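You operate a simulated robot arm through the tools that you are given. There is no shell and no other tool.

Carry out the task below with a simulated robot arm. There is one attempt and no reset: what you move stays moved.

TASK
Dose the clean bottle by the mix card and fill it up to the line.
Fine: into the sliding tray, tray in, soap by the card, water, tray out; spill none. Set down upright: what you pick out. Where these are worked on the way, their far stop is far enough and under half their travel is too little: sliding tray.

It is judged by the outcome, as a careful person would: the job done as asked, and still so three seconds after it is handed in. It fails if anything else is knocked over, pushed out of place, dropped, spilled or broken.

THE ROBOT
A 7-joint arm with a two-finger parallel gripper, fixed in place. Base frame: the origin is on the floor under the middle of its stand, x ahead of it, y to its left, z up. Lengths are in cm, angles in degrees, forces in N, time in s.
It reaches about 96.6 cm from its shoulder. Its first joint turns from -166.0 to 166.0 degrees. Payload 3.43 kg.
The TCP is the grasp point between the finger pads, 3 cm short of the fingertips. In the tool frame z runs along the fingers and y along their closing line. The gripper opens to 9.4 cm. The fingers are 2.8 cm wide and 1 cm thick; the gripper's body (5 by 9.6 cm) begins 5.5 cm behind the TCP.
Orientation is told as [roll, pitch, yaw] about the base's x, y, z axes, in that order, counted from this pose: with the fingers straight down and closing along the base's y, the tool's x points along the base's -x, its y along +y and its z along -z.

THE INTERFACE
- The arm moves only by the tool play_rows. Its arguments are lists of equal length, an entry for each row: "linear": the shift along the tool's x, y, z in cm, a list of three; "delta_rot": the turn, a rotation vector about the tool's x, y, z in degrees, a list of three. In form: {"linear": [[x, y, z], ...], "delta_rot": [[wx, wy, wz], ...]}. A call has 1 to 20 rows; each row is the pose to reach, as a shift and turn from the pose commanded when the call began, along the tool's axes at that moment. "hand" is the closure, from 0 (fully open) to 1 (shut), set as the call begins (left out, the last holds). Each row takes 0.2 s and may step no farther than 5 cm and 8.6 degrees from the row before; otherwise, or with a gripper value out of range, the whole call is refused. A pose out of reach is approached as far as the arm can. The call stops where the force on the tool passes 40 N (or 10 N more than at its start, if that is more) or the arm is blocked; 0.2 s more then pass. The fingers move at their own pace (about 4.5 cm/s each) and stop on an object; they squeeze with about 44 N. The grip force told is the motor's: it shows also when the fingers shut on nothing. Time passes only in rows, and 0.2 s behind the last, so rows that repeat a pose let the fingers close. It gives the time, the measured TCP pose, the force on the tool (base axes), the opening and the grip force at its end, in the units of the frame above (readings bear some noise), with the torque about the TCP (base axes, N m) and any sound that the robot's microphone picked up, and new pictures: "views" is both (left out), scene, wrist or none.
- Cameras (640 x 400 px; columns grow to the right, rows downward): "scene" is fixed at [40.13, -64.79, 149.58]; the picture's right is [0.86, -0.50, 0.00], its down [-0.34, -0.58, -0.74] and it looks along [0.37, 0.64, -0.67] (base axes); focal length 353 px, centre (320, 200). "wrist" rides on the gripper at [7.6, 1.4, -10.3] in the tool frame; the picture's right is [-0.18, 0.98, 0.00], its down [-0.75, -0.14, -0.64] and it looks along [-0.63, -0.12, 0.77] (tool axes); focal length 243 px, centre (320, 200). There is no depth. A picture from a camera that has moved, and an enlarged one, comes with that camera's place and axes in the base frame and with its lens.
- raise_lower(by): slides the trunk up (or, below 0, down) by that many cm; the arm rides with it, the base frame stays. It gives what a move gives, with no picture.
- close_up(camera, box): a new picture of the part [left, top, right, bottom] of that camera's present view, enlarged. The clock stands still meanwhile.
- job_done(): hands the job in; it is judged then, once.

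Places have to be worked out from the pictures, the camera data and where the tool is seen. Open the gripper and draw the arm clear of the work before you hand the job in, unless the task says otherwise.

The tools are called after "Call:" as name(argument=value, ...) on one line, values as JSON. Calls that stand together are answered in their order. play_rows: Moves the arm, as the interface text tells. Its arguments: {"type":"object","properties":{"linear":{"type":"array","items":{"type":"array","items":{"type":"number"}}},"delta_rot":{"type":"array","items":{"type":"array","items":{"type":"number"}}},"hand":{"type":"number"},"views":{"type":"string","enum":["both","scene","wrist","none"]}},"required":["linear","delta_rot"]} The other tools are called the same way: raise_lower (by) moves the trunk up or down; close_up (camera, box) takes an enlarged picture of a part of a camera's view; job_done () hands the job in.

At the start:

```text
time_s: 0.0
position: [36.14, -34.86, 126.86]
orientation: [0.0, 0.0, 0.0]
wrist_force: [0.1, 0.1, 0.5]
wrist_torque: [-0.02, 0.0, 0.0]
grip_width: 9.39
gripper_force: 0.1
trunk travel left (down, up): [-37.5, 11.5]
```

scene: 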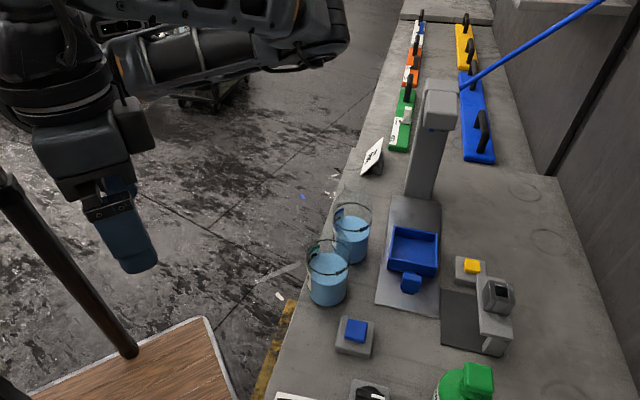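
wrist: 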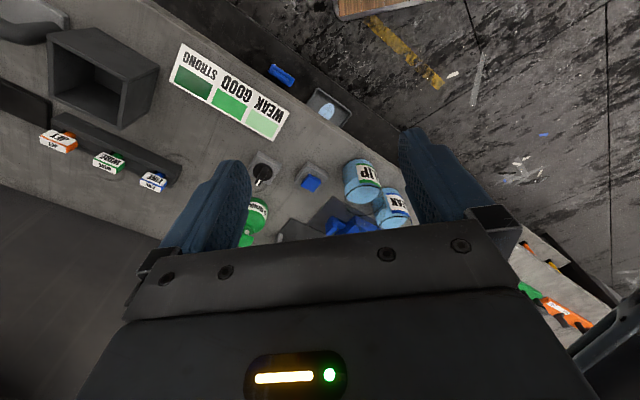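

I'll begin by examining the scene: I see two bottles/jars with labels, a blue sliding tray under a machine, buttons, a knob, a mix card, and some soap. I take enlarged pictures to read the labels.

Call:
close_up(camera="scene", box=[240, 180, 560, 400])

Call:
close_up(camera="scene", box=[340, 0, 540, 200])

Call:
close_up(camera="wrist", box=[0, 0, 320, 200])

Call:
close_up(camera="wrist", box=[230, 40, 430, 240])

```text
1.82 times, centred on (400, 290) of scene
camera zoom: at [40.13, -64.79, 149.58], right [0.86, -0.5, 0.0], down [-0.34, -0.58, -0.74], along [0.37, 0.64, -0.67], focal length 641 px, centre (174, 36)
```

zoom: 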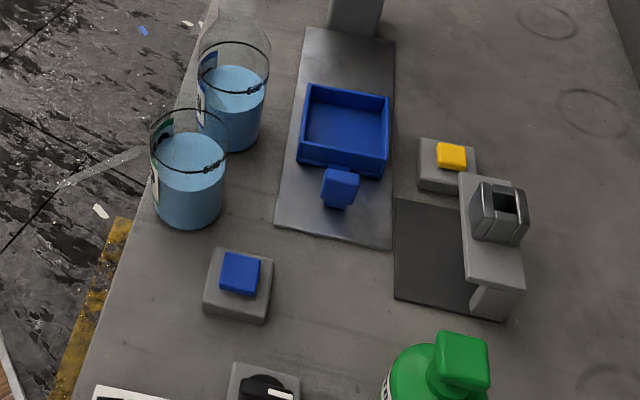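

```text
2.00 times, centred on (440, 100) of scene
camera zoom: at [40.13, -64.79, 149.58], right [0.86, -0.5, 0.0], down [-0.34, -0.58, -0.74], along [0.37, 0.64, -0.67], focal length 706 px, centre (80, 400)
```

zoom: 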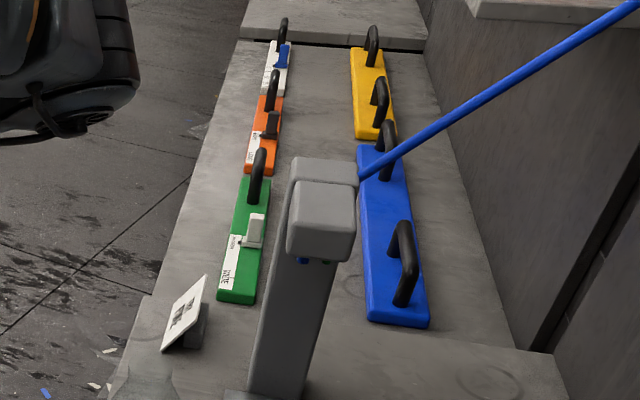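

```text
2.00 times, centred on (160, 100) of wrist
camera zoom: at [28.45, -33.67, 137.31], right [0.18, 0.98, 0.0], down [0.75, -0.14, 0.64], along [0.63, -0.12, -0.77], focal length 485 px, centre (640, 400)
```

zoom: 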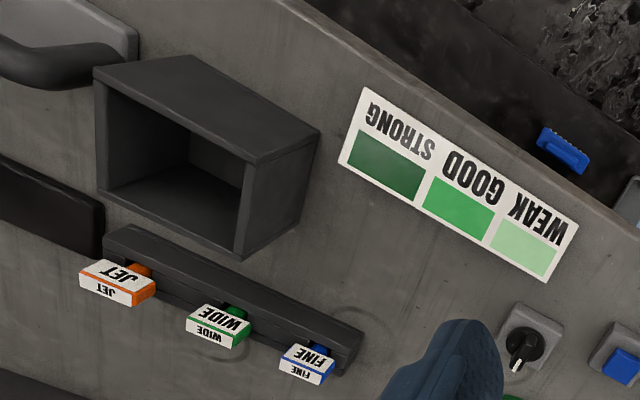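

```text
2.00 times, centred on (330, 140) of wrist
camera zoom: at [28.45, -33.67, 137.31], right [0.18, 0.98, 0.0], down [0.75, -0.14, 0.64], along [0.63, -0.12, -0.77], focal length 485 px, centre (300, 320)
```

zoom: 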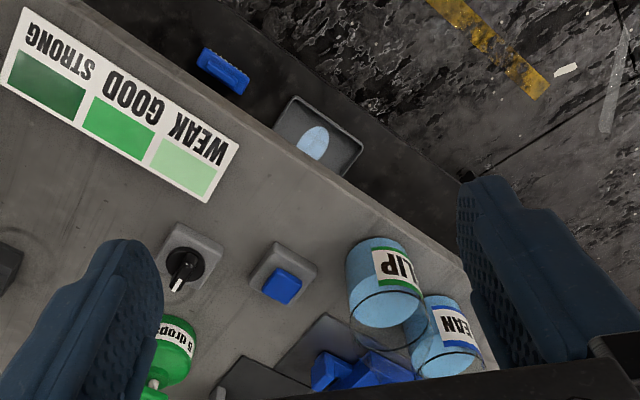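

The bottles read "…LIP" and "…EAN"; a card leans at the far left and a soap bottle mentions drops. I zoom in further on the card and other items.

Call:
close_up(camera="scene", box=[355, 130, 395, 185])

Call:
close_up(camera="scene", box=[300, 195, 380, 310])

Call:
close_up(camera="scene", box=[430, 240, 530, 360])

Call:
close_up(camera="wrist", box=[230, 130, 420, 250])

```text
7.27 times, centred on (375, 158) of scene
camera zoom: at [40.13, -64.79, 149.58], right [0.86, -0.5, 0.0], down [-0.34, -0.58, -0.74], along [0.37, 0.64, -0.67], focal length 2565 px, centre (-80, 509)
```

zoom: 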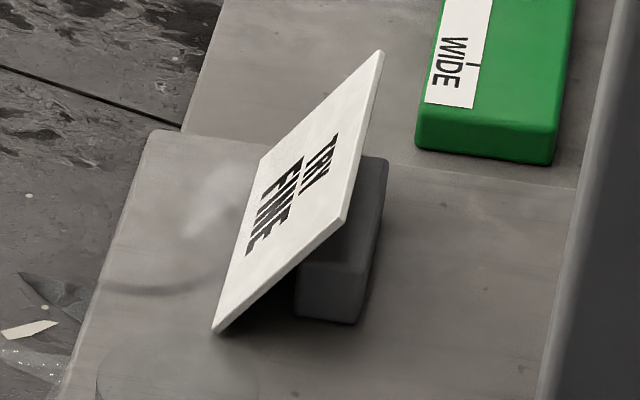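

```text
3.48 times, centred on (340, 252) of scene
camera zoom: at [40.13, -64.79, 149.58], right [0.86, -0.5, 0.0], down [-0.34, -0.58, -0.74], along [0.37, 0.64, -0.67], focal length 1227 px, centre (250, 17)
```

zoom: 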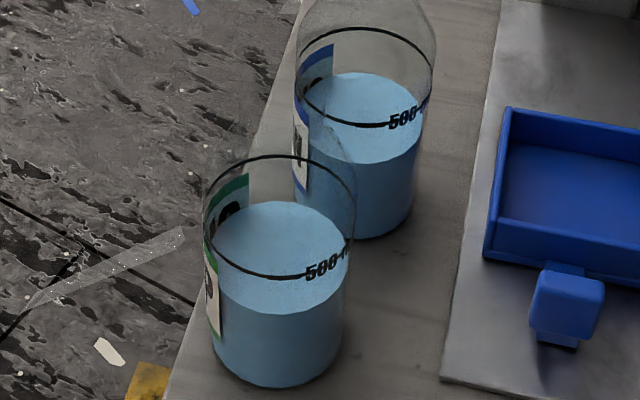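

```text
3.33 times, centred on (480, 300) of scene
camera zoom: at [40.13, -64.79, 149.58], right [0.86, -0.5, 0.0], down [-0.34, -0.58, -0.74], along [0.37, 0.64, -0.67], focal length 1176 px, centre (-213, -133)
```

zoom: 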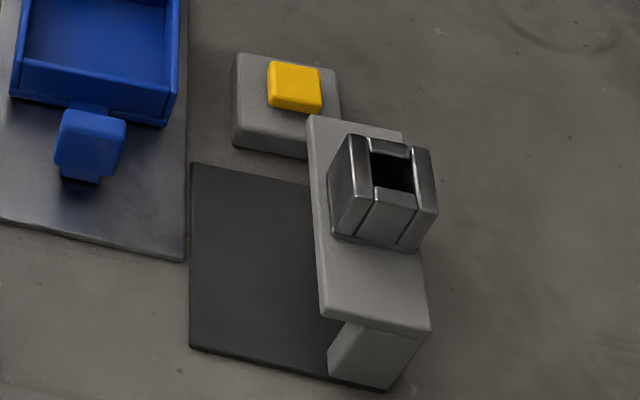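

```text
3.33 times, centred on (325, 190) of wrist
camera zoom: at [28.45, -33.67, 137.31], right [0.18, 0.98, 0.0], down [0.75, -0.14, 0.64], along [0.63, -0.12, -0.77], focal length 809 px, centre (303, 233)
```

zoom: 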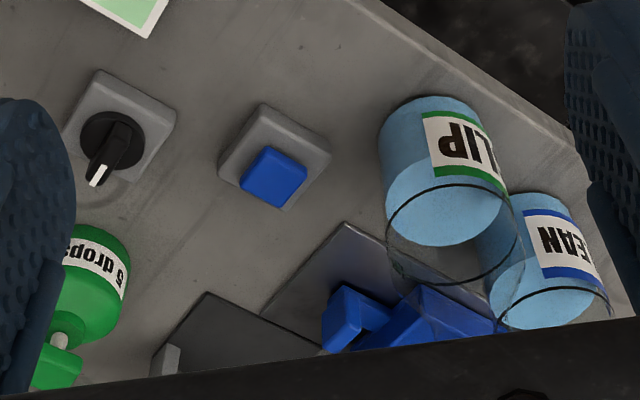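

The leaning far card only says "TRY FINE" (a nozzle hint), so I need to find the actual mix card and read the soap label. I estimate the bench top near z≈88 with the bench edge running diagonally (x−y≈85); I'll turn the wrist camera to look along the bench.

Call:
play_rows(linear=[[0, 0, 0], [0, 0, 0], [0, 0, 0], [0, 0, 0], [0, 0, 0], [0, 0, 0]], delta_rot=[[0, 0, -8], [0, 0, -16], [0, 0, -24], [0, 0, -32], [0, 0, -40], [0, 0, -48]], views="both")

```text
time_s: 1.4
position: [36.15, -35.05, 126.86]
orientation: [0.0, 0.0, 48.2]
wrist_force: [0.6, 0.5, 0.4]
wrist_torque: [-0.03, 0.02, 0.0]
grip_width: 9.42
gripper_force: 0.1
trunk travel left (down, up): [-37.5, 11.5]
camera wrist: at [29.91, -39.86, 137.34], right [-0.61, 0.79, 0.0], down [0.61, 0.47, 0.64], along [0.51, 0.39, -0.77], focal length 243 px, centre (320, 200)
```

scene: 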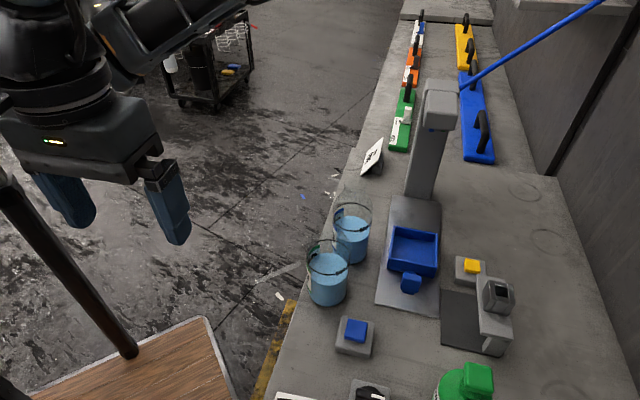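
wrist: 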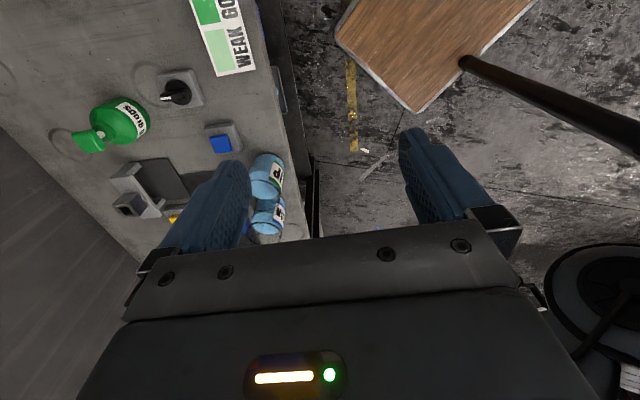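

The wrist camera sees best straight along the fingers. I zoom into the current wrist view for the soap, knob and device before moving to a better vantage.

Call:
close_up(camera="wrist", box=[40, 50, 300, 250])

Call:
close_up(camera="scene", box=[400, 70, 470, 140])

Call:
close_up(camera="scene", box=[270, 310, 510, 400])

```text
2.00 times, centred on (170, 150) of wrist
camera zoom: at [29.91, -39.86, 137.34], right [-0.61, 0.79, 0.0], down [0.61, 0.47, 0.64], along [0.51, 0.39, -0.77], focal length 485 px, centre (620, 300)
```

zoom: 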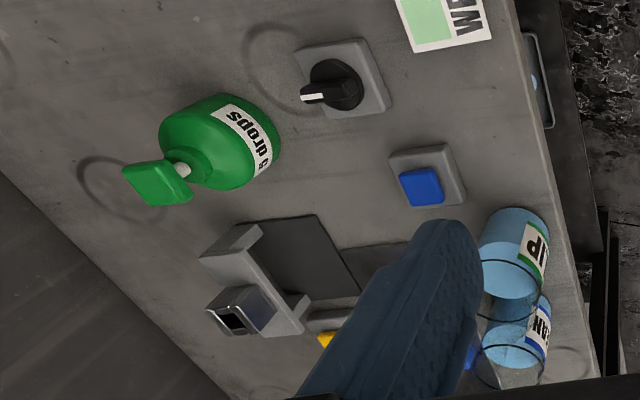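

```text
5.71 times, centred on (435, 105) of scene
camera zoom: at [40.13, -64.79, 149.58], right [0.86, -0.5, 0.0], down [-0.34, -0.58, -0.74], along [0.37, 0.64, -0.67], focal length 2016 px, centre (-337, 743)
```

zoom: 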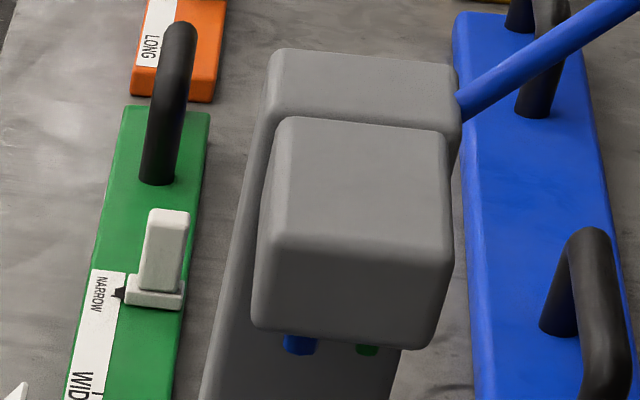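

```text
2.67 times, centred on (390, 355) of scene
camera zoom: at [40.13, -64.79, 149.58], right [0.86, -0.5, 0.0], down [-0.34, -0.58, -0.74], along [0.37, 0.64, -0.67], focal length 941 px, centre (133, -213)
```

zoom: 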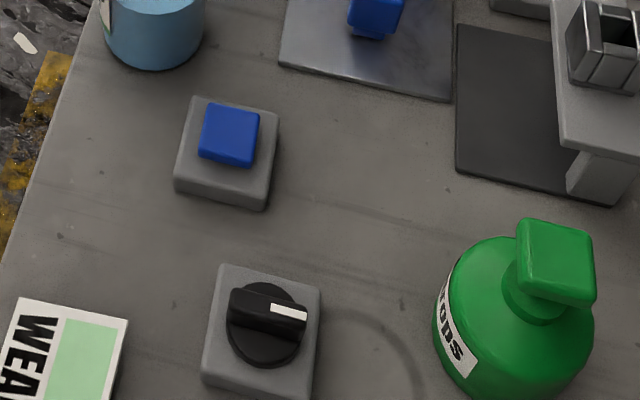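

The dispenser head carries a blue and a green nozzle. I'll turn the wrist to face straight across the bench (yaw ≈ −45°) and tilt a bit to read the labels and card.

Call:
play_rows(linear=[[0, 0, 0], [0, 0, 0], [0, 0, 0], [0, 0, 0], [0, 0, 0], [0, 0, 0], [0, 0, 0], [0, 0, 0], [0, 0, 0], [0, 0, 0], [0, 0, 0], [0, 0, 0]], delta_rot=[[0, 0, 8], [0, 0, 16], [0, 0, 24], [0, 0, 32], [0, 0, 40], [0, 0, 48], [0, 0, 56], [0, 0, 64], [0, 0, 72], [0, 0, 80], [0, 0, 88], [0, 0, 93]], views="wrist")

Call:
play_rows(linear=[[0, 0, 0], [0, 0, 0], [0, 0, 0]], delta_rot=[[0, -8, 0], [0, -16, 0], [0, -24, 0]], views="both")

```text
time_s: 4.0
position: [36.2, -35.02, 126.88]
orientation: [0.0, 0.0, -45.1]
wrist_force: [-0.1, 0.3, 0.5]
wrist_torque: [0.02, -0.02, -0.01]
grip_width: 9.38
gripper_force: 0.1
trunk travel left (down, up): [-37.5, 11.5]
camera wrist: at [31.72, -28.69, 137.27], right [0.83, 0.56, 0.0], down [0.43, -0.63, 0.64], along [0.36, -0.53, -0.77], focal length 243 px, centre (320, 200)
```

wrist: 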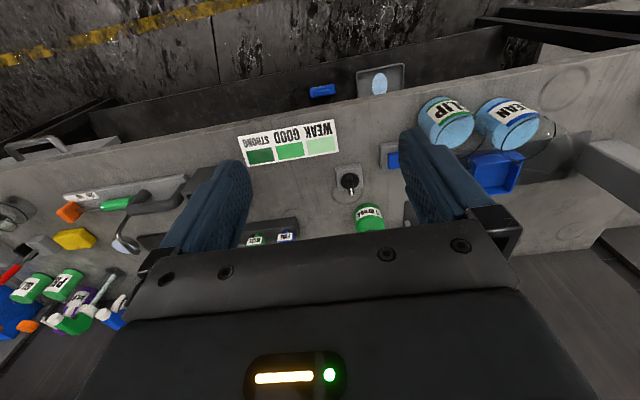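

```text
time_s: 4.8
position: [38.77, -39.4, 129.48]
orientation: [-4.8, -17.7, -33.6]
wrist_force: [0.0, 0.8, 0.6]
wrist_torque: [0.01, 0.06, 0.02]
grip_width: 9.4
gripper_force: 0.0
trunk travel left (down, up): [-37.5, 11.5]
stopped in row 3: the arm was blocked; the commanded pose is now the measured one
camera wrist: at [31.37, -31.87, 136.89], right [0.71, 0.7, -0.02], down [0.38, -0.36, 0.85], along [0.59, -0.61, -0.53], focal length 243 px, centre (320, 200)
```

scene: 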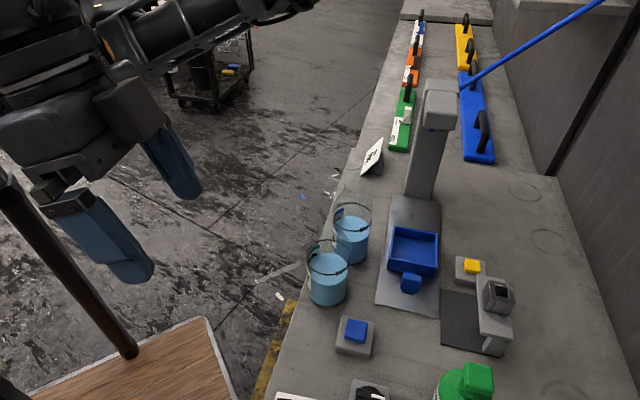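
wrist: 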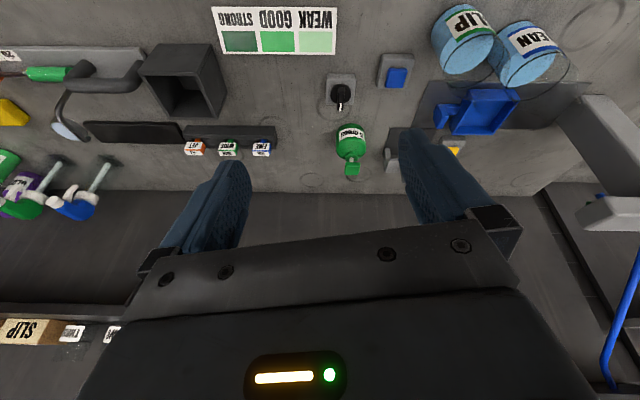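

The arm reached some limit but the view is good. I zoom into the labels of the soap, knob, card and the left area.

Call:
close_up(camera="wrist", box=[300, 50, 480, 190])

Call:
close_up(camera="wrist", box=[200, 0, 360, 70])

Call:
close_up(camera="wrist", box=[0, 20, 200, 220])

Call:
close_up(camera="wrist", box=[420, 0, 640, 160])

Call:
close_up(camera="wrist", box=[0, 290, 160, 400])

```text
2.86 times, centred on (390, 120) of wrist
camera zoom: at [31.37, -31.87, 136.89], right [0.71, 0.7, -0.02], down [0.38, -0.36, 0.85], along [0.59, -0.61, -0.53], focal length 693 px, centre (120, 429)
```

zoom: 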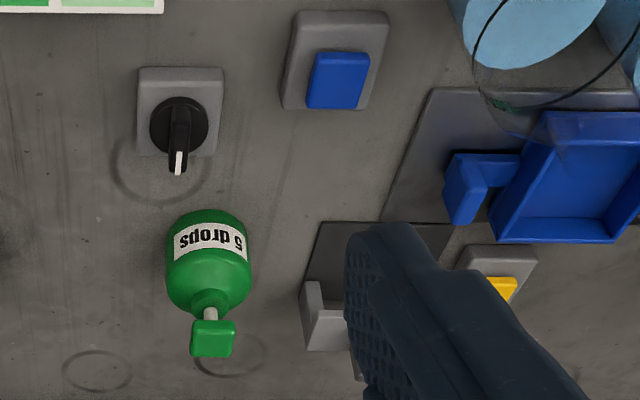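

```text
4.00 times, centred on (280, 35) of wrist
camera zoom: at [31.37, -31.87, 136.89], right [0.71, 0.7, -0.02], down [0.38, -0.36, 0.85], along [0.59, -0.61, -0.53], focal length 970 px, centre (480, 860)
```

zoom: 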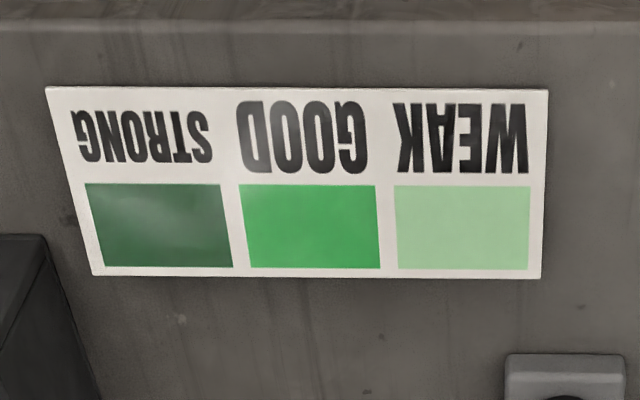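

```text
2.00 times, centred on (100, 120) of wrist
camera zoom: at [31.37, -31.87, 136.89], right [0.71, 0.7, -0.02], down [0.38, -0.36, 0.85], along [0.59, -0.61, -0.53], focal length 485 px, centre (760, 360)
```

zoom: 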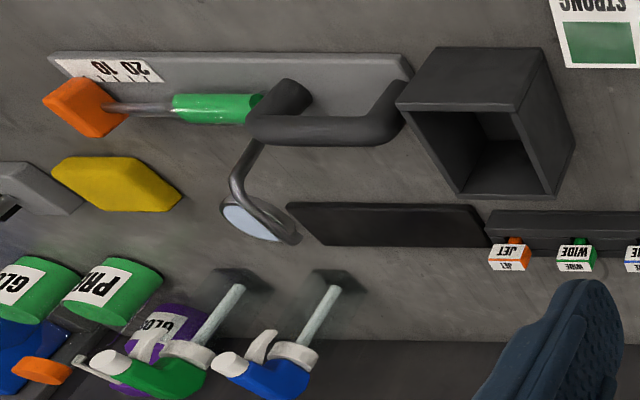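

```text
2.50 times, centred on (530, 80) of wrist
camera zoom: at [31.37, -31.87, 136.89], right [0.71, 0.7, -0.02], down [0.38, -0.36, 0.85], along [0.59, -0.61, -0.53], focal length 606 px, centre (-205, 500)
```

zoom: 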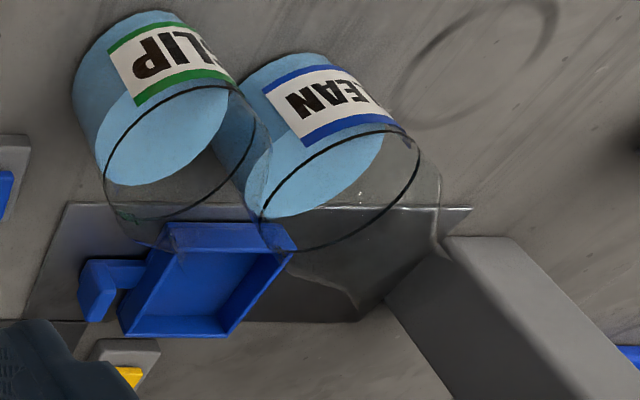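

```text
3.64 times, centred on (80, 345) of wrist
camera zoom: at [31.37, -31.87, 136.89], right [0.71, 0.7, -0.02], down [0.38, -0.36, 0.85], along [0.59, -0.61, -0.53], focal length 882 px, centre (1193, -327)
```

zoom: 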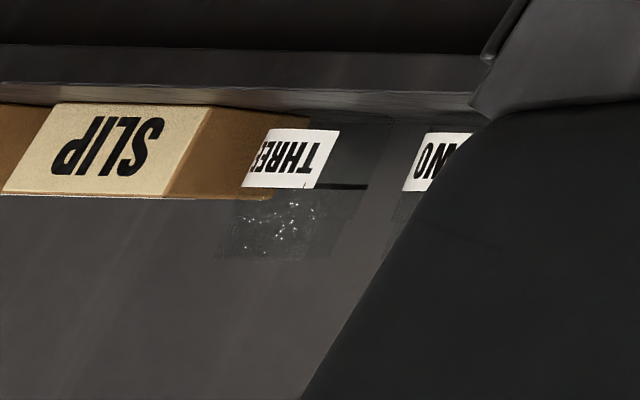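

The STRONG/GOOD/WEAK colour card is the mix card, and the green pump reads "5 drops". Now I check the bottle shape (neck/shoulder) and the tray in closer detail.

Call:
close_up(camera="scene", box=[315, 170, 395, 270])

Call:
close_up(camera="scene", box=[290, 215, 370, 315])

Call:
close_up(camera="scene", box=[370, 190, 450, 320])

Call:
close_up(camera="wrist", box=[500, 30, 620, 130])

```text
4.00 times, centred on (355, 220) of scene
camera zoom: at [40.13, -64.79, 149.58], right [0.86, -0.5, 0.0], down [-0.34, -0.58, -0.74], along [0.37, 0.64, -0.67], focal length 1411 px, centre (180, 120)
```

zoom: 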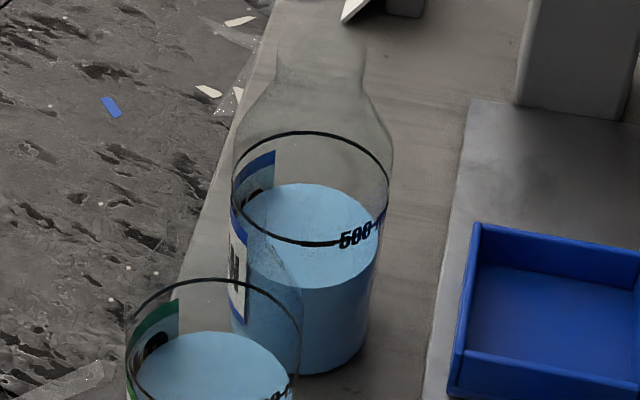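

```text
4.00 times, centred on (330, 265) of scene
camera zoom: at [40.13, -64.79, 149.58], right [0.86, -0.5, 0.0], down [-0.34, -0.58, -0.74], along [0.37, 0.64, -0.67], focal length 1411 px, centre (280, -60)
```

zoom: 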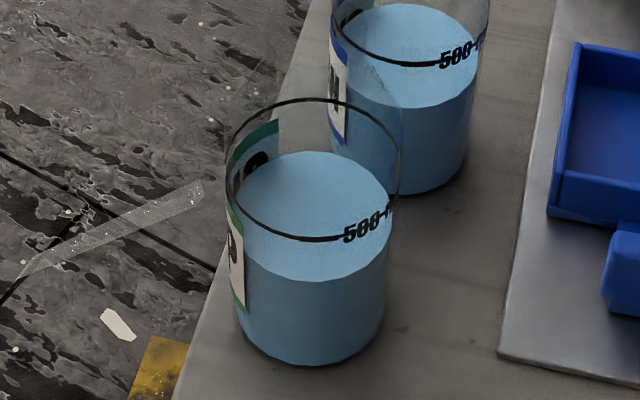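

```text
3.08 times, centred on (410, 255) of scene
camera zoom: at [40.13, -64.79, 149.58], right [0.86, -0.5, 0.0], down [-0.34, -0.58, -0.74], along [0.37, 0.64, -0.67], focal length 1085 px, centre (43, 31)
```

zoom: 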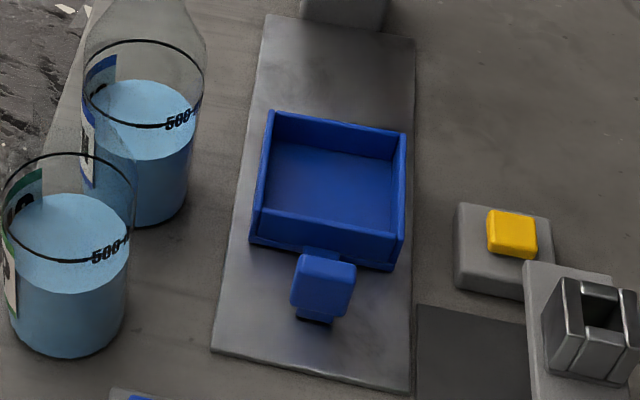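

```text
4.00 times, centred on (560, 80) of wrist
camera zoom: at [31.37, -31.87, 136.89], right [0.71, 0.7, -0.02], down [0.38, -0.36, 0.85], along [0.59, -0.61, -0.53], focal length 970 px, centre (-640, 680)
```

zoom: 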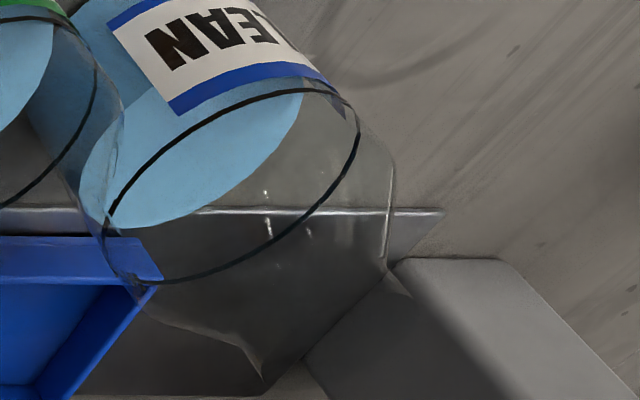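

The clean bottle (blue label, ~8 cm body, ~4 cm neck) stands near u≈34 along the bench, next to SLIP; the tray is 9.7 cm wide beyond it with the tower at its far end. I straighten the hand and move closer (to about x55, y−22, z118) for a sideways look at heights.

Call:
play_rows(linear=[[0, 4.07, 1.69], [-0.1, 8.13, 3.37], [-0.1, 12.2, 5.06], [-0.1, 16.3, 6.75], [-0.2, 20.3, 8.43], [-0.2, 24.4, 10.1]], delta_rot=[[-0.8, 2.9, 0], [-1.5, 5.9, 0], [-2.3, 8.8, 0], [-3.1, 11.8, 0], [-3.9, 14.7, 0], [-4.6, 17.7, 0]], views="both")

```text
time_s: 6.2
position: [55.01, -22.12, 117.95]
orientation: [0.0, -0.1, -34.4]
wrist_force: [-0.2, -0.5, 0.1]
wrist_torque: [0.02, 0.01, -0.01]
grip_width: 9.41
gripper_force: 0.0
trunk travel left (down, up): [-37.5, 11.5]
camera wrist: at [49.44, -16.76, 128.44], right [0.71, 0.71, 0.0], down [0.54, -0.54, 0.64], along [0.45, -0.46, -0.77], focal length 243 px, centre (320, 200)
```

scene: 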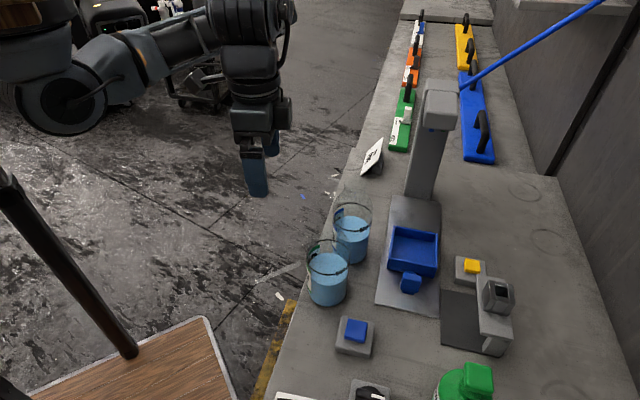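
wrist: 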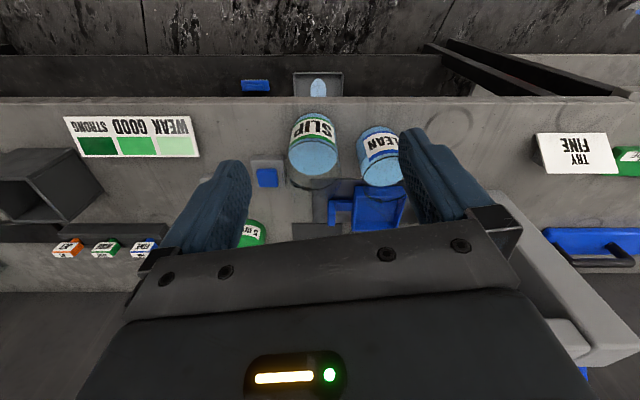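

Vertical pose reached fine. Now I tilt the fingers outward by 40° to get a near-horizontal look at the bottles, tray and tower.

Call:
play_rows(linear=[[0, 0, 0], [0, 0, 0], [0, 0, 0], [0, 0, 0], [0, 0, 0]], delta_rot=[[0, -8, 0], [0, -16, 0], [0, -24, 0], [0, -32, 0], [0, -40, 0]], views="both")

```text
time_s: 7.4
position: [60.02, -27.71, 121.5]
orientation: [0.1, -40.2, -34.3]
wrist_force: [-0.6, 0.2, 0.7]
wrist_torque: [0.0, -0.01, -0.01]
grip_width: 9.39
gripper_force: 0.1
out of reach, approached as far as the arm can: row 3, 4, 5
trunk travel left (down, up): [-37.5, 11.5]
camera wrist: at [50.51, -19.5, 124.56], right [0.67, 0.73, 0.12], down [0.05, -0.21, 0.98], along [0.74, -0.65, -0.18], focal length 243 px, centre (320, 200)
```

scene: 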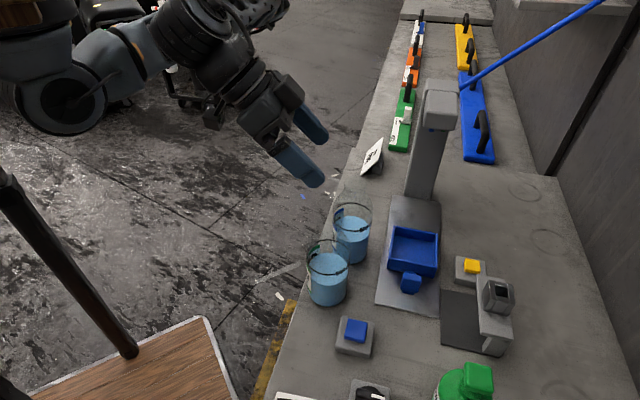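
wrist: 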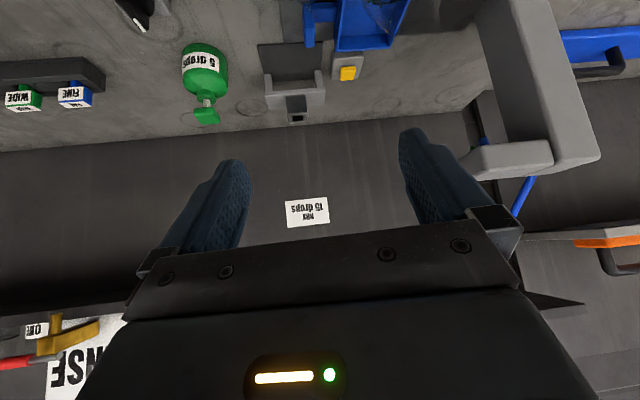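

A wall card is visible: "MIX 15 drops". I zoom in on it and on the tower head.

Call:
close_up(camera="wrist", box=[277, 190, 337, 235])

Call:
close_up(camera="wrist", box=[170, 0, 390, 140])

Call:
close_up(camera="wrist", box=[440, 0, 640, 230])

Call:
close_up(camera="wrist", box=[0, 290, 140, 400])

```text
8.89 times, centred on (307, 212) of wrist
camera zoom: at [50.51, -19.5, 124.56], right [0.67, 0.73, 0.12], down [0.05, -0.21, 0.98], along [0.74, -0.65, -0.18], focal length 2157 px, centre (436, 89)
```

zoom: 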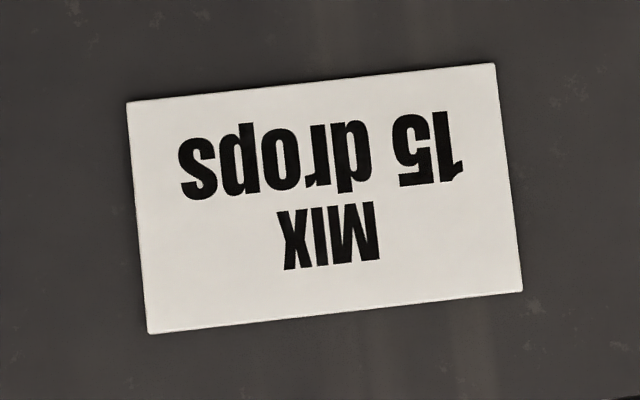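

```text
2.86 times, centred on (280, 70) of wrist
camera zoom: at [50.51, -19.5, 124.56], right [0.67, 0.73, 0.12], down [0.05, -0.21, 0.98], along [0.74, -0.65, -0.18], focal length 693 px, centre (434, 571)
```

zoom: 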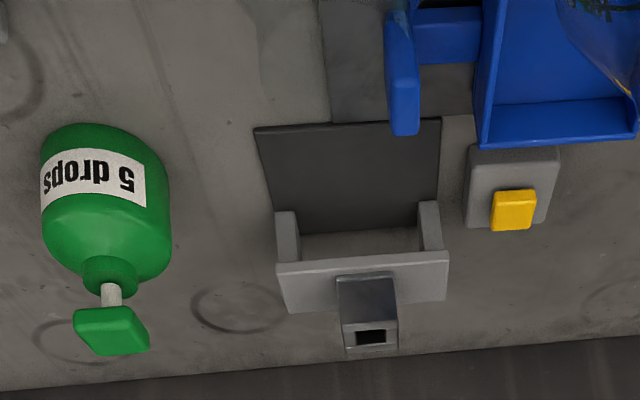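

```text
1.74 times, centred on (540, 115) of wrist
camera zoom: at [50.51, -19.5, 124.56], right [0.67, 0.73, 0.12], down [0.05, -0.21, 0.98], along [0.74, -0.65, -0.18], focal length 422 px, centre (-63, 348)
```

zoom: 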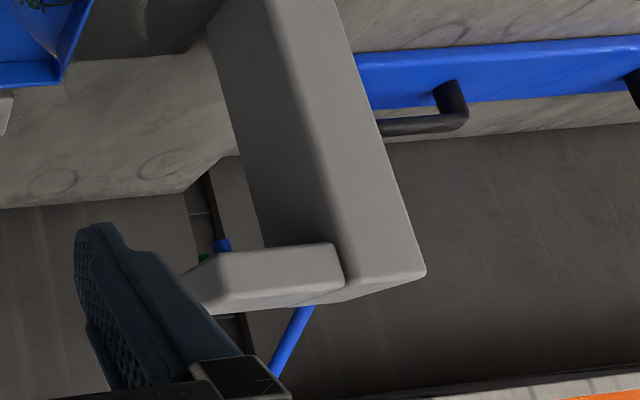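

```text
3.64 times, centred on (70, 345) of wrist
camera zoom: at [50.51, -19.5, 124.56], right [0.67, 0.73, 0.12], down [0.05, -0.21, 0.98], along [0.74, -0.65, -0.18], focal length 882 px, centre (1229, -327)
```

zoom: 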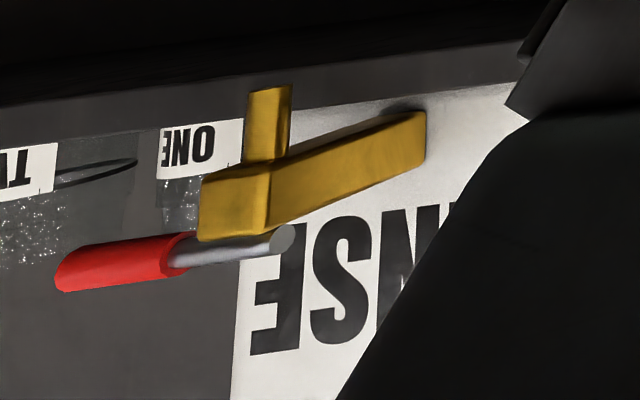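

The real mix card on the wall reads "MIX 15 drops"; the pump reads "5 drops", so three pumps. Blue and green nozzles lie at about u=47, w=80.8 (z≈113). Next I inspect the bottle's neck top.

Call:
close_up(camera="scene", box=[330, 165, 380, 205])

Call:
close_up(camera="scene", box=[300, 200, 350, 250])

Call:
close_up(camera="wrist", box=[290, 0, 500, 100])

```text
10.00 times, centred on (355, 185) of scene
camera zoom: at [40.13, -64.79, 149.58], right [0.86, -0.5, 0.0], down [-0.34, -0.58, -0.74], along [0.37, 0.64, -0.67], focal length 3527 px, centre (-30, 350)
```

zoom: 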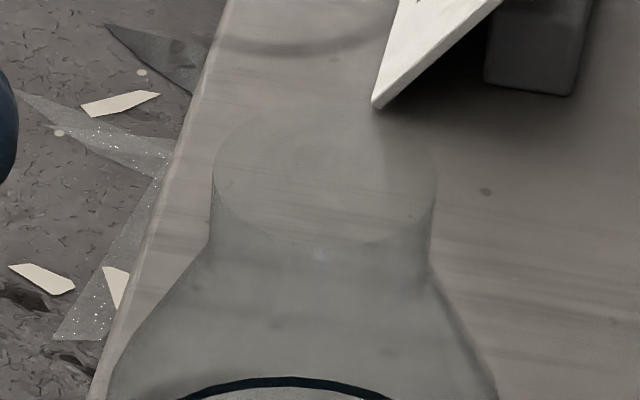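

```text
8.00 times, centred on (325, 225) of scene
camera zoom: at [40.13, -64.79, 149.58], right [0.86, -0.5, 0.0], down [-0.34, -0.58, -0.74], along [0.37, 0.64, -0.67], focal length 2822 px, centre (280, 0)
```

zoom: 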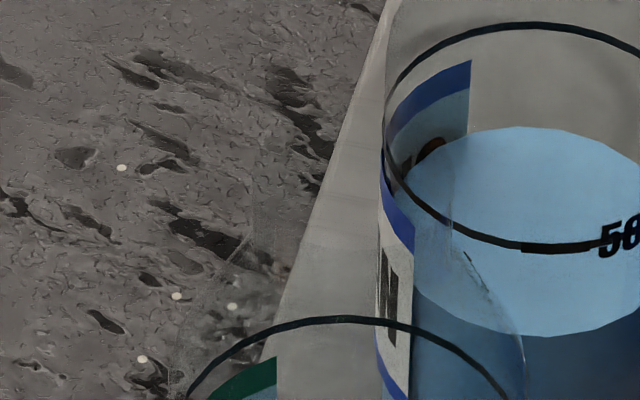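

```text
3.05 times, centred on (395, 50) of wrist
camera zoom: at [50.51, -19.5, 124.56], right [0.67, 0.73, 0.12], down [0.05, -0.21, 0.98], along [0.74, -0.65, -0.18], focal length 739 px, centre (91, 657)
```

zoom: 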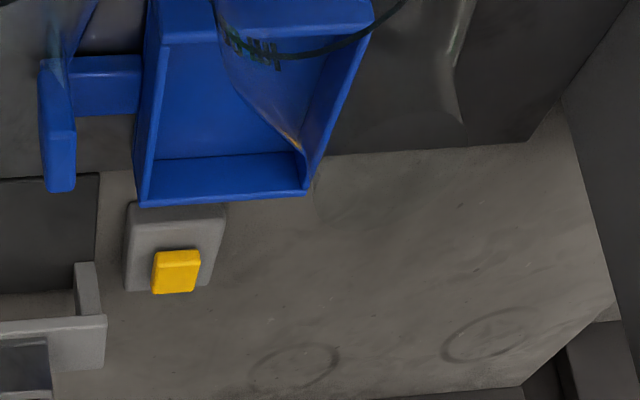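

The neck is about 4.1 cm wide, rim at z≈107.7, neck base ≈105.4, so I'll grip the neck with tilted fingers. I test reachability with a 60° tilt at a safe height above the bottles first.

Call:
play_rows(linear=[[1.1, 3.2, -0.3], [2.2, 6.4, -0.5], [3.3, 9.6, -0.8]], delta_rot=[[0, -6.7, 0], [0, -13.3, 0], [0, -20, 0]], views="both")

```text
time_s: 8.4
position: [67.58, -27.51, 122.94]
orientation: [-0.1, -60.0, -43.0]
wrist_force: [0.5, -0.7, 0.6]
wrist_torque: [0.03, 0.02, -0.02]
grip_width: 9.39
gripper_force: 0.0
out of reach, approached as far as the arm can: row 1, 2, 3
trunk travel left (down, up): [-37.5, 11.5]
stopped in row 3: the arm was blocked; the commanded pose is now the measured one
camera wrist: at [59.3, -17.97, 121.68], right [0.74, 0.66, 0.16], down [-0.23, 0.02, 0.97], along [0.64, -0.75, 0.16], focal length 243 px, centre (320, 200)
```

scene: 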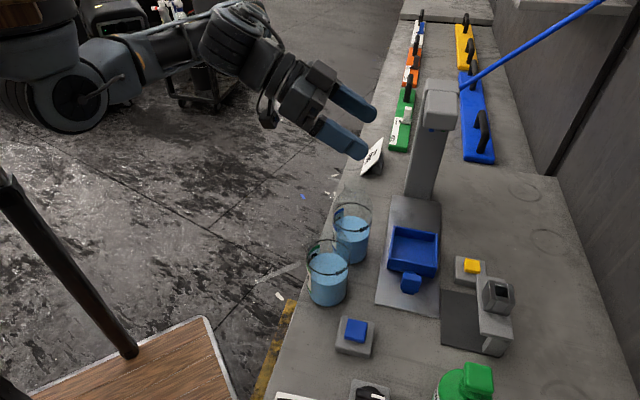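
wrist: 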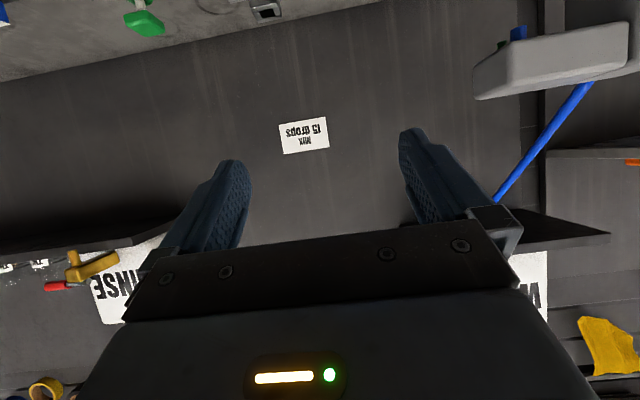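

Close-in strong tilts are limited; a 30° tilt should reach both bottle and tray. I go to 30° tilt above the CLEAN bottle's neck (about x70.8, y−23.5, z119.5), well over the rim.

Call:
play_rows(linear=[[0.8, 1.3, 0.35], [1.6, 2.6, 0.7], [2.4, 3.8, 1.0], [3.18, 5.1, 1.37]], delta_rot=[[0, 7.5, 0], [0, 15, 0], [0, 22.5, 0], [0, 30, 0]], views="none")

Call:
play_rows(linear=[[0, 0, 0], [0, 0, 0]], delta_rot=[[-2.25, 0, -3.9], [-4.5, 0, -7.8]], views="both")

```text
time_s: 9.6
position: [67.95, -27.68, 119.41]
orientation: [-0.6, -29.8, -48.7]
wrist_force: [-0.5, 0.5, 0.6]
wrist_torque: [0.02, 0.02, -0.01]
grip_width: 9.4
gripper_force: 0.1
trunk travel left (down, up): [-37.5, 11.5]
stopped in row 4: the arm was blocked; the commanded pose is now the measured one
```

```text
time_s: 10.2
position: [68.31, -27.41, 119.5]
orientation: [-0.1, -29.8, -39.6]
wrist_force: [0.2, 0.3, 0.5]
wrist_torque: [-0.04, -0.01, -0.05]
grip_width: 9.39
gripper_force: 0.2
trunk travel left (down, up): [-37.5, 11.5]
camera wrist: at [60.14, -18.91, 124.72], right [0.75, 0.65, 0.09], down [0.17, -0.32, 0.93], along [0.64, -0.68, -0.35], focal length 243 px, centre (320, 200)
```

scene: 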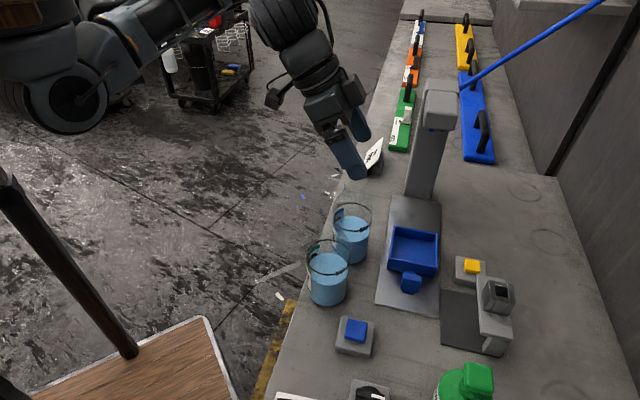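
wrist: 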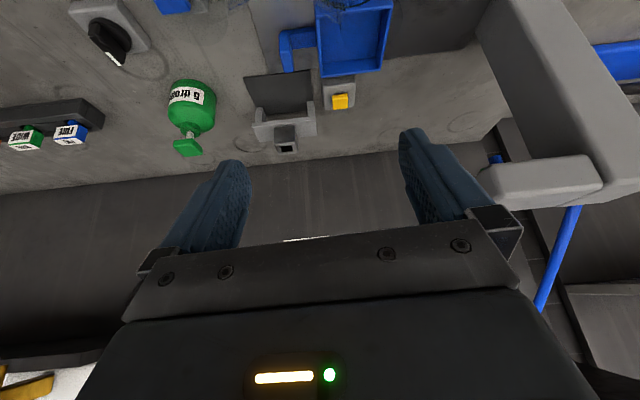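

The hand sits at 30° tilt; it lagged slightly behind. I shift slowly sideways to stand above the CLEAN neck and check in the scene view.

Call:
play_rows(linear=[[0.1, 0.9, -0.06], [0.2, 1.8, -0.12], [0.3, 2.7, -0.18], [0.4, 3.6, -0.24], [0.52, 4.57, -0.3], [0.52, 4.57, -0.3]], delta_rot=[[0, 0, 0], [0, 0, 0], [0, 0, 0], [0, 0, 0], [0, 0, 0], [0, 0, 0]], views="both")

Call:
close_up(camera="scene", box=[300, 120, 400, 260])

```text
time_s: 11.8
position: [67.38, -28.4, 119.39]
orientation: [-0.5, -29.8, -46.7]
wrist_force: [-0.1, 0.4, -0.4]
wrist_torque: [0.0, 0.0, -0.01]
grip_width: 9.39
gripper_force: 0.0
trunk travel left (down, up): [-37.5, 11.5]
stopped in row 6: the arm was blocked; the commanded pose is now the measured one
camera wrist: at [60.48, -18.89, 124.66], right [0.83, 0.56, 0.08], down [0.13, -0.34, 0.93], along [0.55, -0.76, -0.35], focal length 243 px, centre (320, 200)
```

scene: 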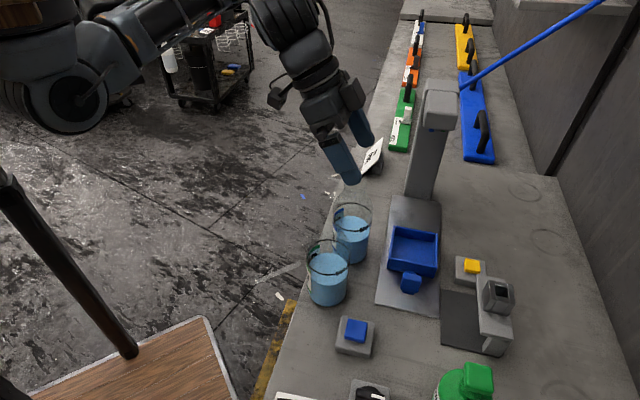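
wrist: 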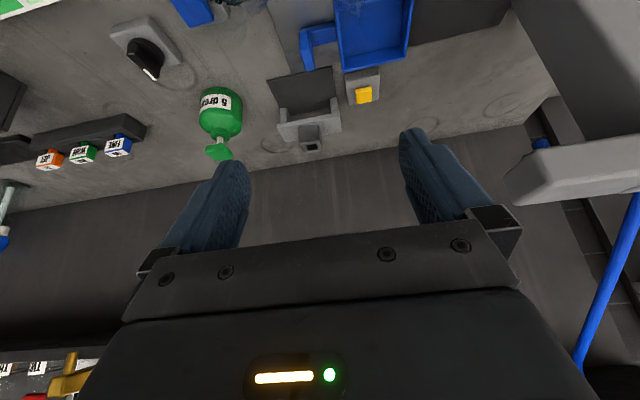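

```text
2.86 times, centred on (350, 190) of scene
camera zoom: at [40.13, -64.79, 149.58], right [0.86, -0.5, 0.0], down [-0.34, -0.58, -0.74], along [0.37, 0.64, -0.67], focal length 1008 px, centre (234, 229)
```

zoom: 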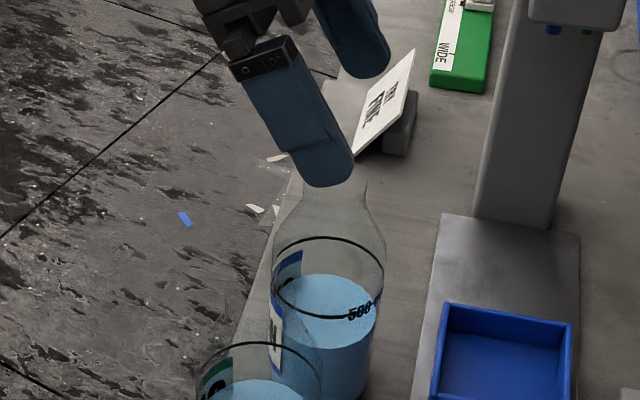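

The tool force is nil but the arm itself stalls near azimuth −22°, so an elbow/trunk posture limit is likely. I'll raise the hand and lower the trunk in equal steps to change the arm posture, keeping well above the bottles.

Call:
play_rows(linear=[[-1.0, 0, -1.73], [-2.0, 0, -3.46], [-3.0, 0, -5.2], [-4.0, 0, -6.93], [-5.0, 0, -8.66], [-5.0, 0, -8.66]], delta_rot=[[0, 0, 0], [0, 0, 0], [0, 0, 0], [0, 0, 0], [0, 0, 0], [0, 0, 0]], views="scene")

```text
time_s: 13.2
position: [67.5, -28.42, 129.49]
orientation: [-0.2, -29.8, -46.6]
wrist_force: [-0.8, -0.1, -0.3]
wrist_torque: [-0.02, 0.01, 0.04]
grip_width: 9.39
gripper_force: 0.0
trunk travel left (down, up): [-37.5, 11.5]
```

scene: 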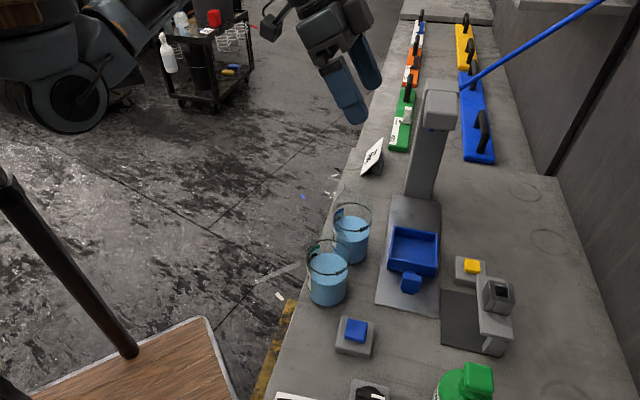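

The hand went up 10 cm cleanly. Now I lower the trunk by 10 cm.

Call:
raise_lower(by=-10)

Call:
play_rows(linear=[[0, 0, 0]], delta_rot=[[0, 0, 0]], views="scene")

```text
time_s: 14.5
position: [67.47, -28.34, 119.42]
orientation: [-0.2, -29.8, -46.7]
wrist_force: [-0.3, 0.4, -0.6]
wrist_torque: [0.01, 0.0, 0.02]
grip_width: 9.38
gripper_force: 0.1
trunk travel left (down, up): [-27.5, 21.5]
```

```text
time_s: 14.9
position: [67.54, -28.33, 119.49]
orientation: [-0.2, -29.7, -46.7]
wrist_force: [0.1, -0.1, -0.1]
wrist_torque: [0.0, -0.02, 0.05]
grip_width: 9.39
gripper_force: 0.1
trunk travel left (down, up): [-27.5, 21.5]
```

scene: 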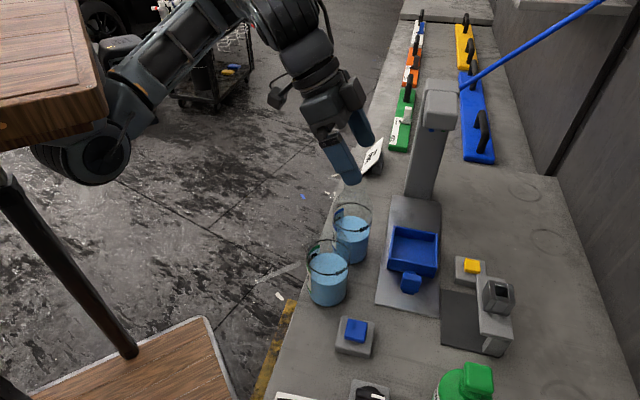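

A wooden platform of the stand is seen beside the elbow, which likely blocked it before. With the trunk 10 cm lower I retry shifting left toward the spot above the CLEAN neck.

Call:
play_rows(linear=[[0, 0.8, 0], [0, 1.6, 0], [0, 2.4, 0], [0, 3.2, 0], [0, 4.0, 0], [0, 4.8, 0], [0, 4.8, 0]], delta_rot=[[0, 0, 0], [0, 0, 0], [0, 0, 0], [0, 0, 0], [0, 0, 0], [0, 0, 0], [0, 0, 0]], views="scene")

```text
time_s: 16.7
position: [68.18, -28.94, 119.35]
orientation: [-0.5, -29.8, -52.2]
wrist_force: [0.4, 0.1, -0.9]
wrist_torque: [0.0, -0.01, 0.01]
grip_width: 9.41
gripper_force: 0.1
trunk travel left (down, up): [-27.5, 21.5]
stopped in row 7: the arm was blocked; the commanded pose is now the measured one
```

scene: 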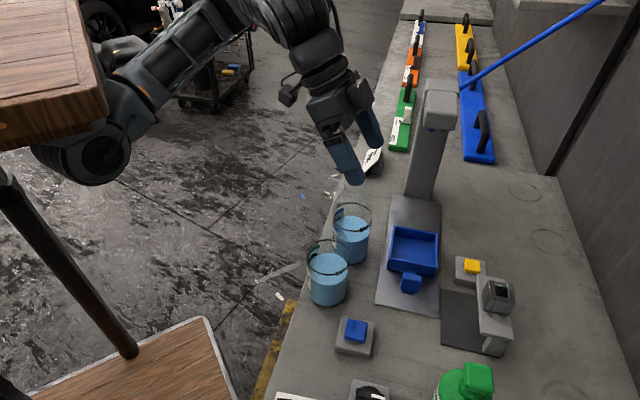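

Same stall. I'll look closely at the arm and stand in the scene camera to understand the posture.

Call:
close_up(camera="scene", box=[0, 0, 200, 220])

Call:
close_up(camera="scene", box=[150, 0, 400, 200])

```text
1.82 times, centred on (100, 110) of scene
camera zoom: at [40.13, -64.79, 149.58], right [0.86, -0.5, 0.0], down [-0.34, -0.58, -0.74], along [0.37, 0.64, -0.67], focal length 641 px, centre (720, 364)
```

zoom: 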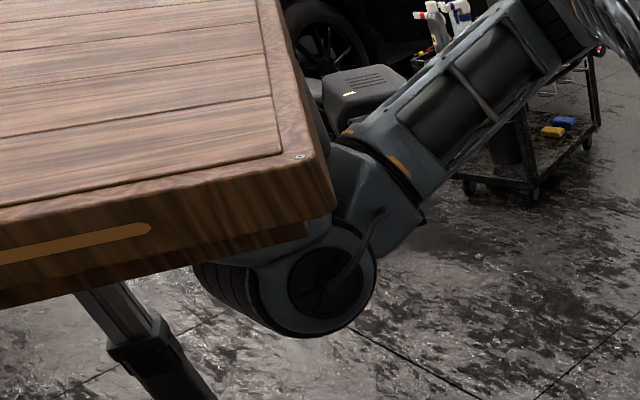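

```text
2.00 times, centred on (275, 100) of scene
camera zoom: at [40.13, -64.79, 149.58], right [0.86, -0.5, 0.0], down [-0.34, -0.58, -0.74], along [0.37, 0.64, -0.67], focal length 706 px, centre (410, 400)
```

zoom: 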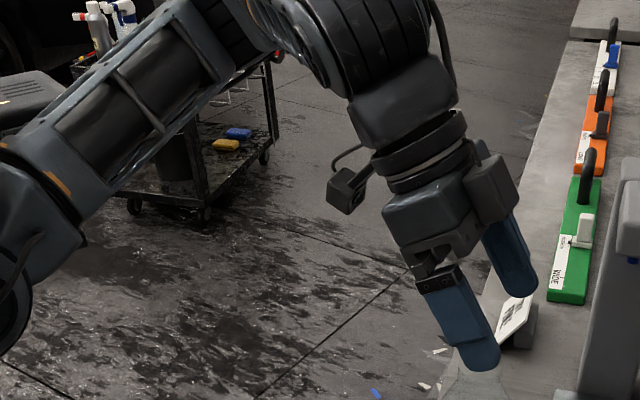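

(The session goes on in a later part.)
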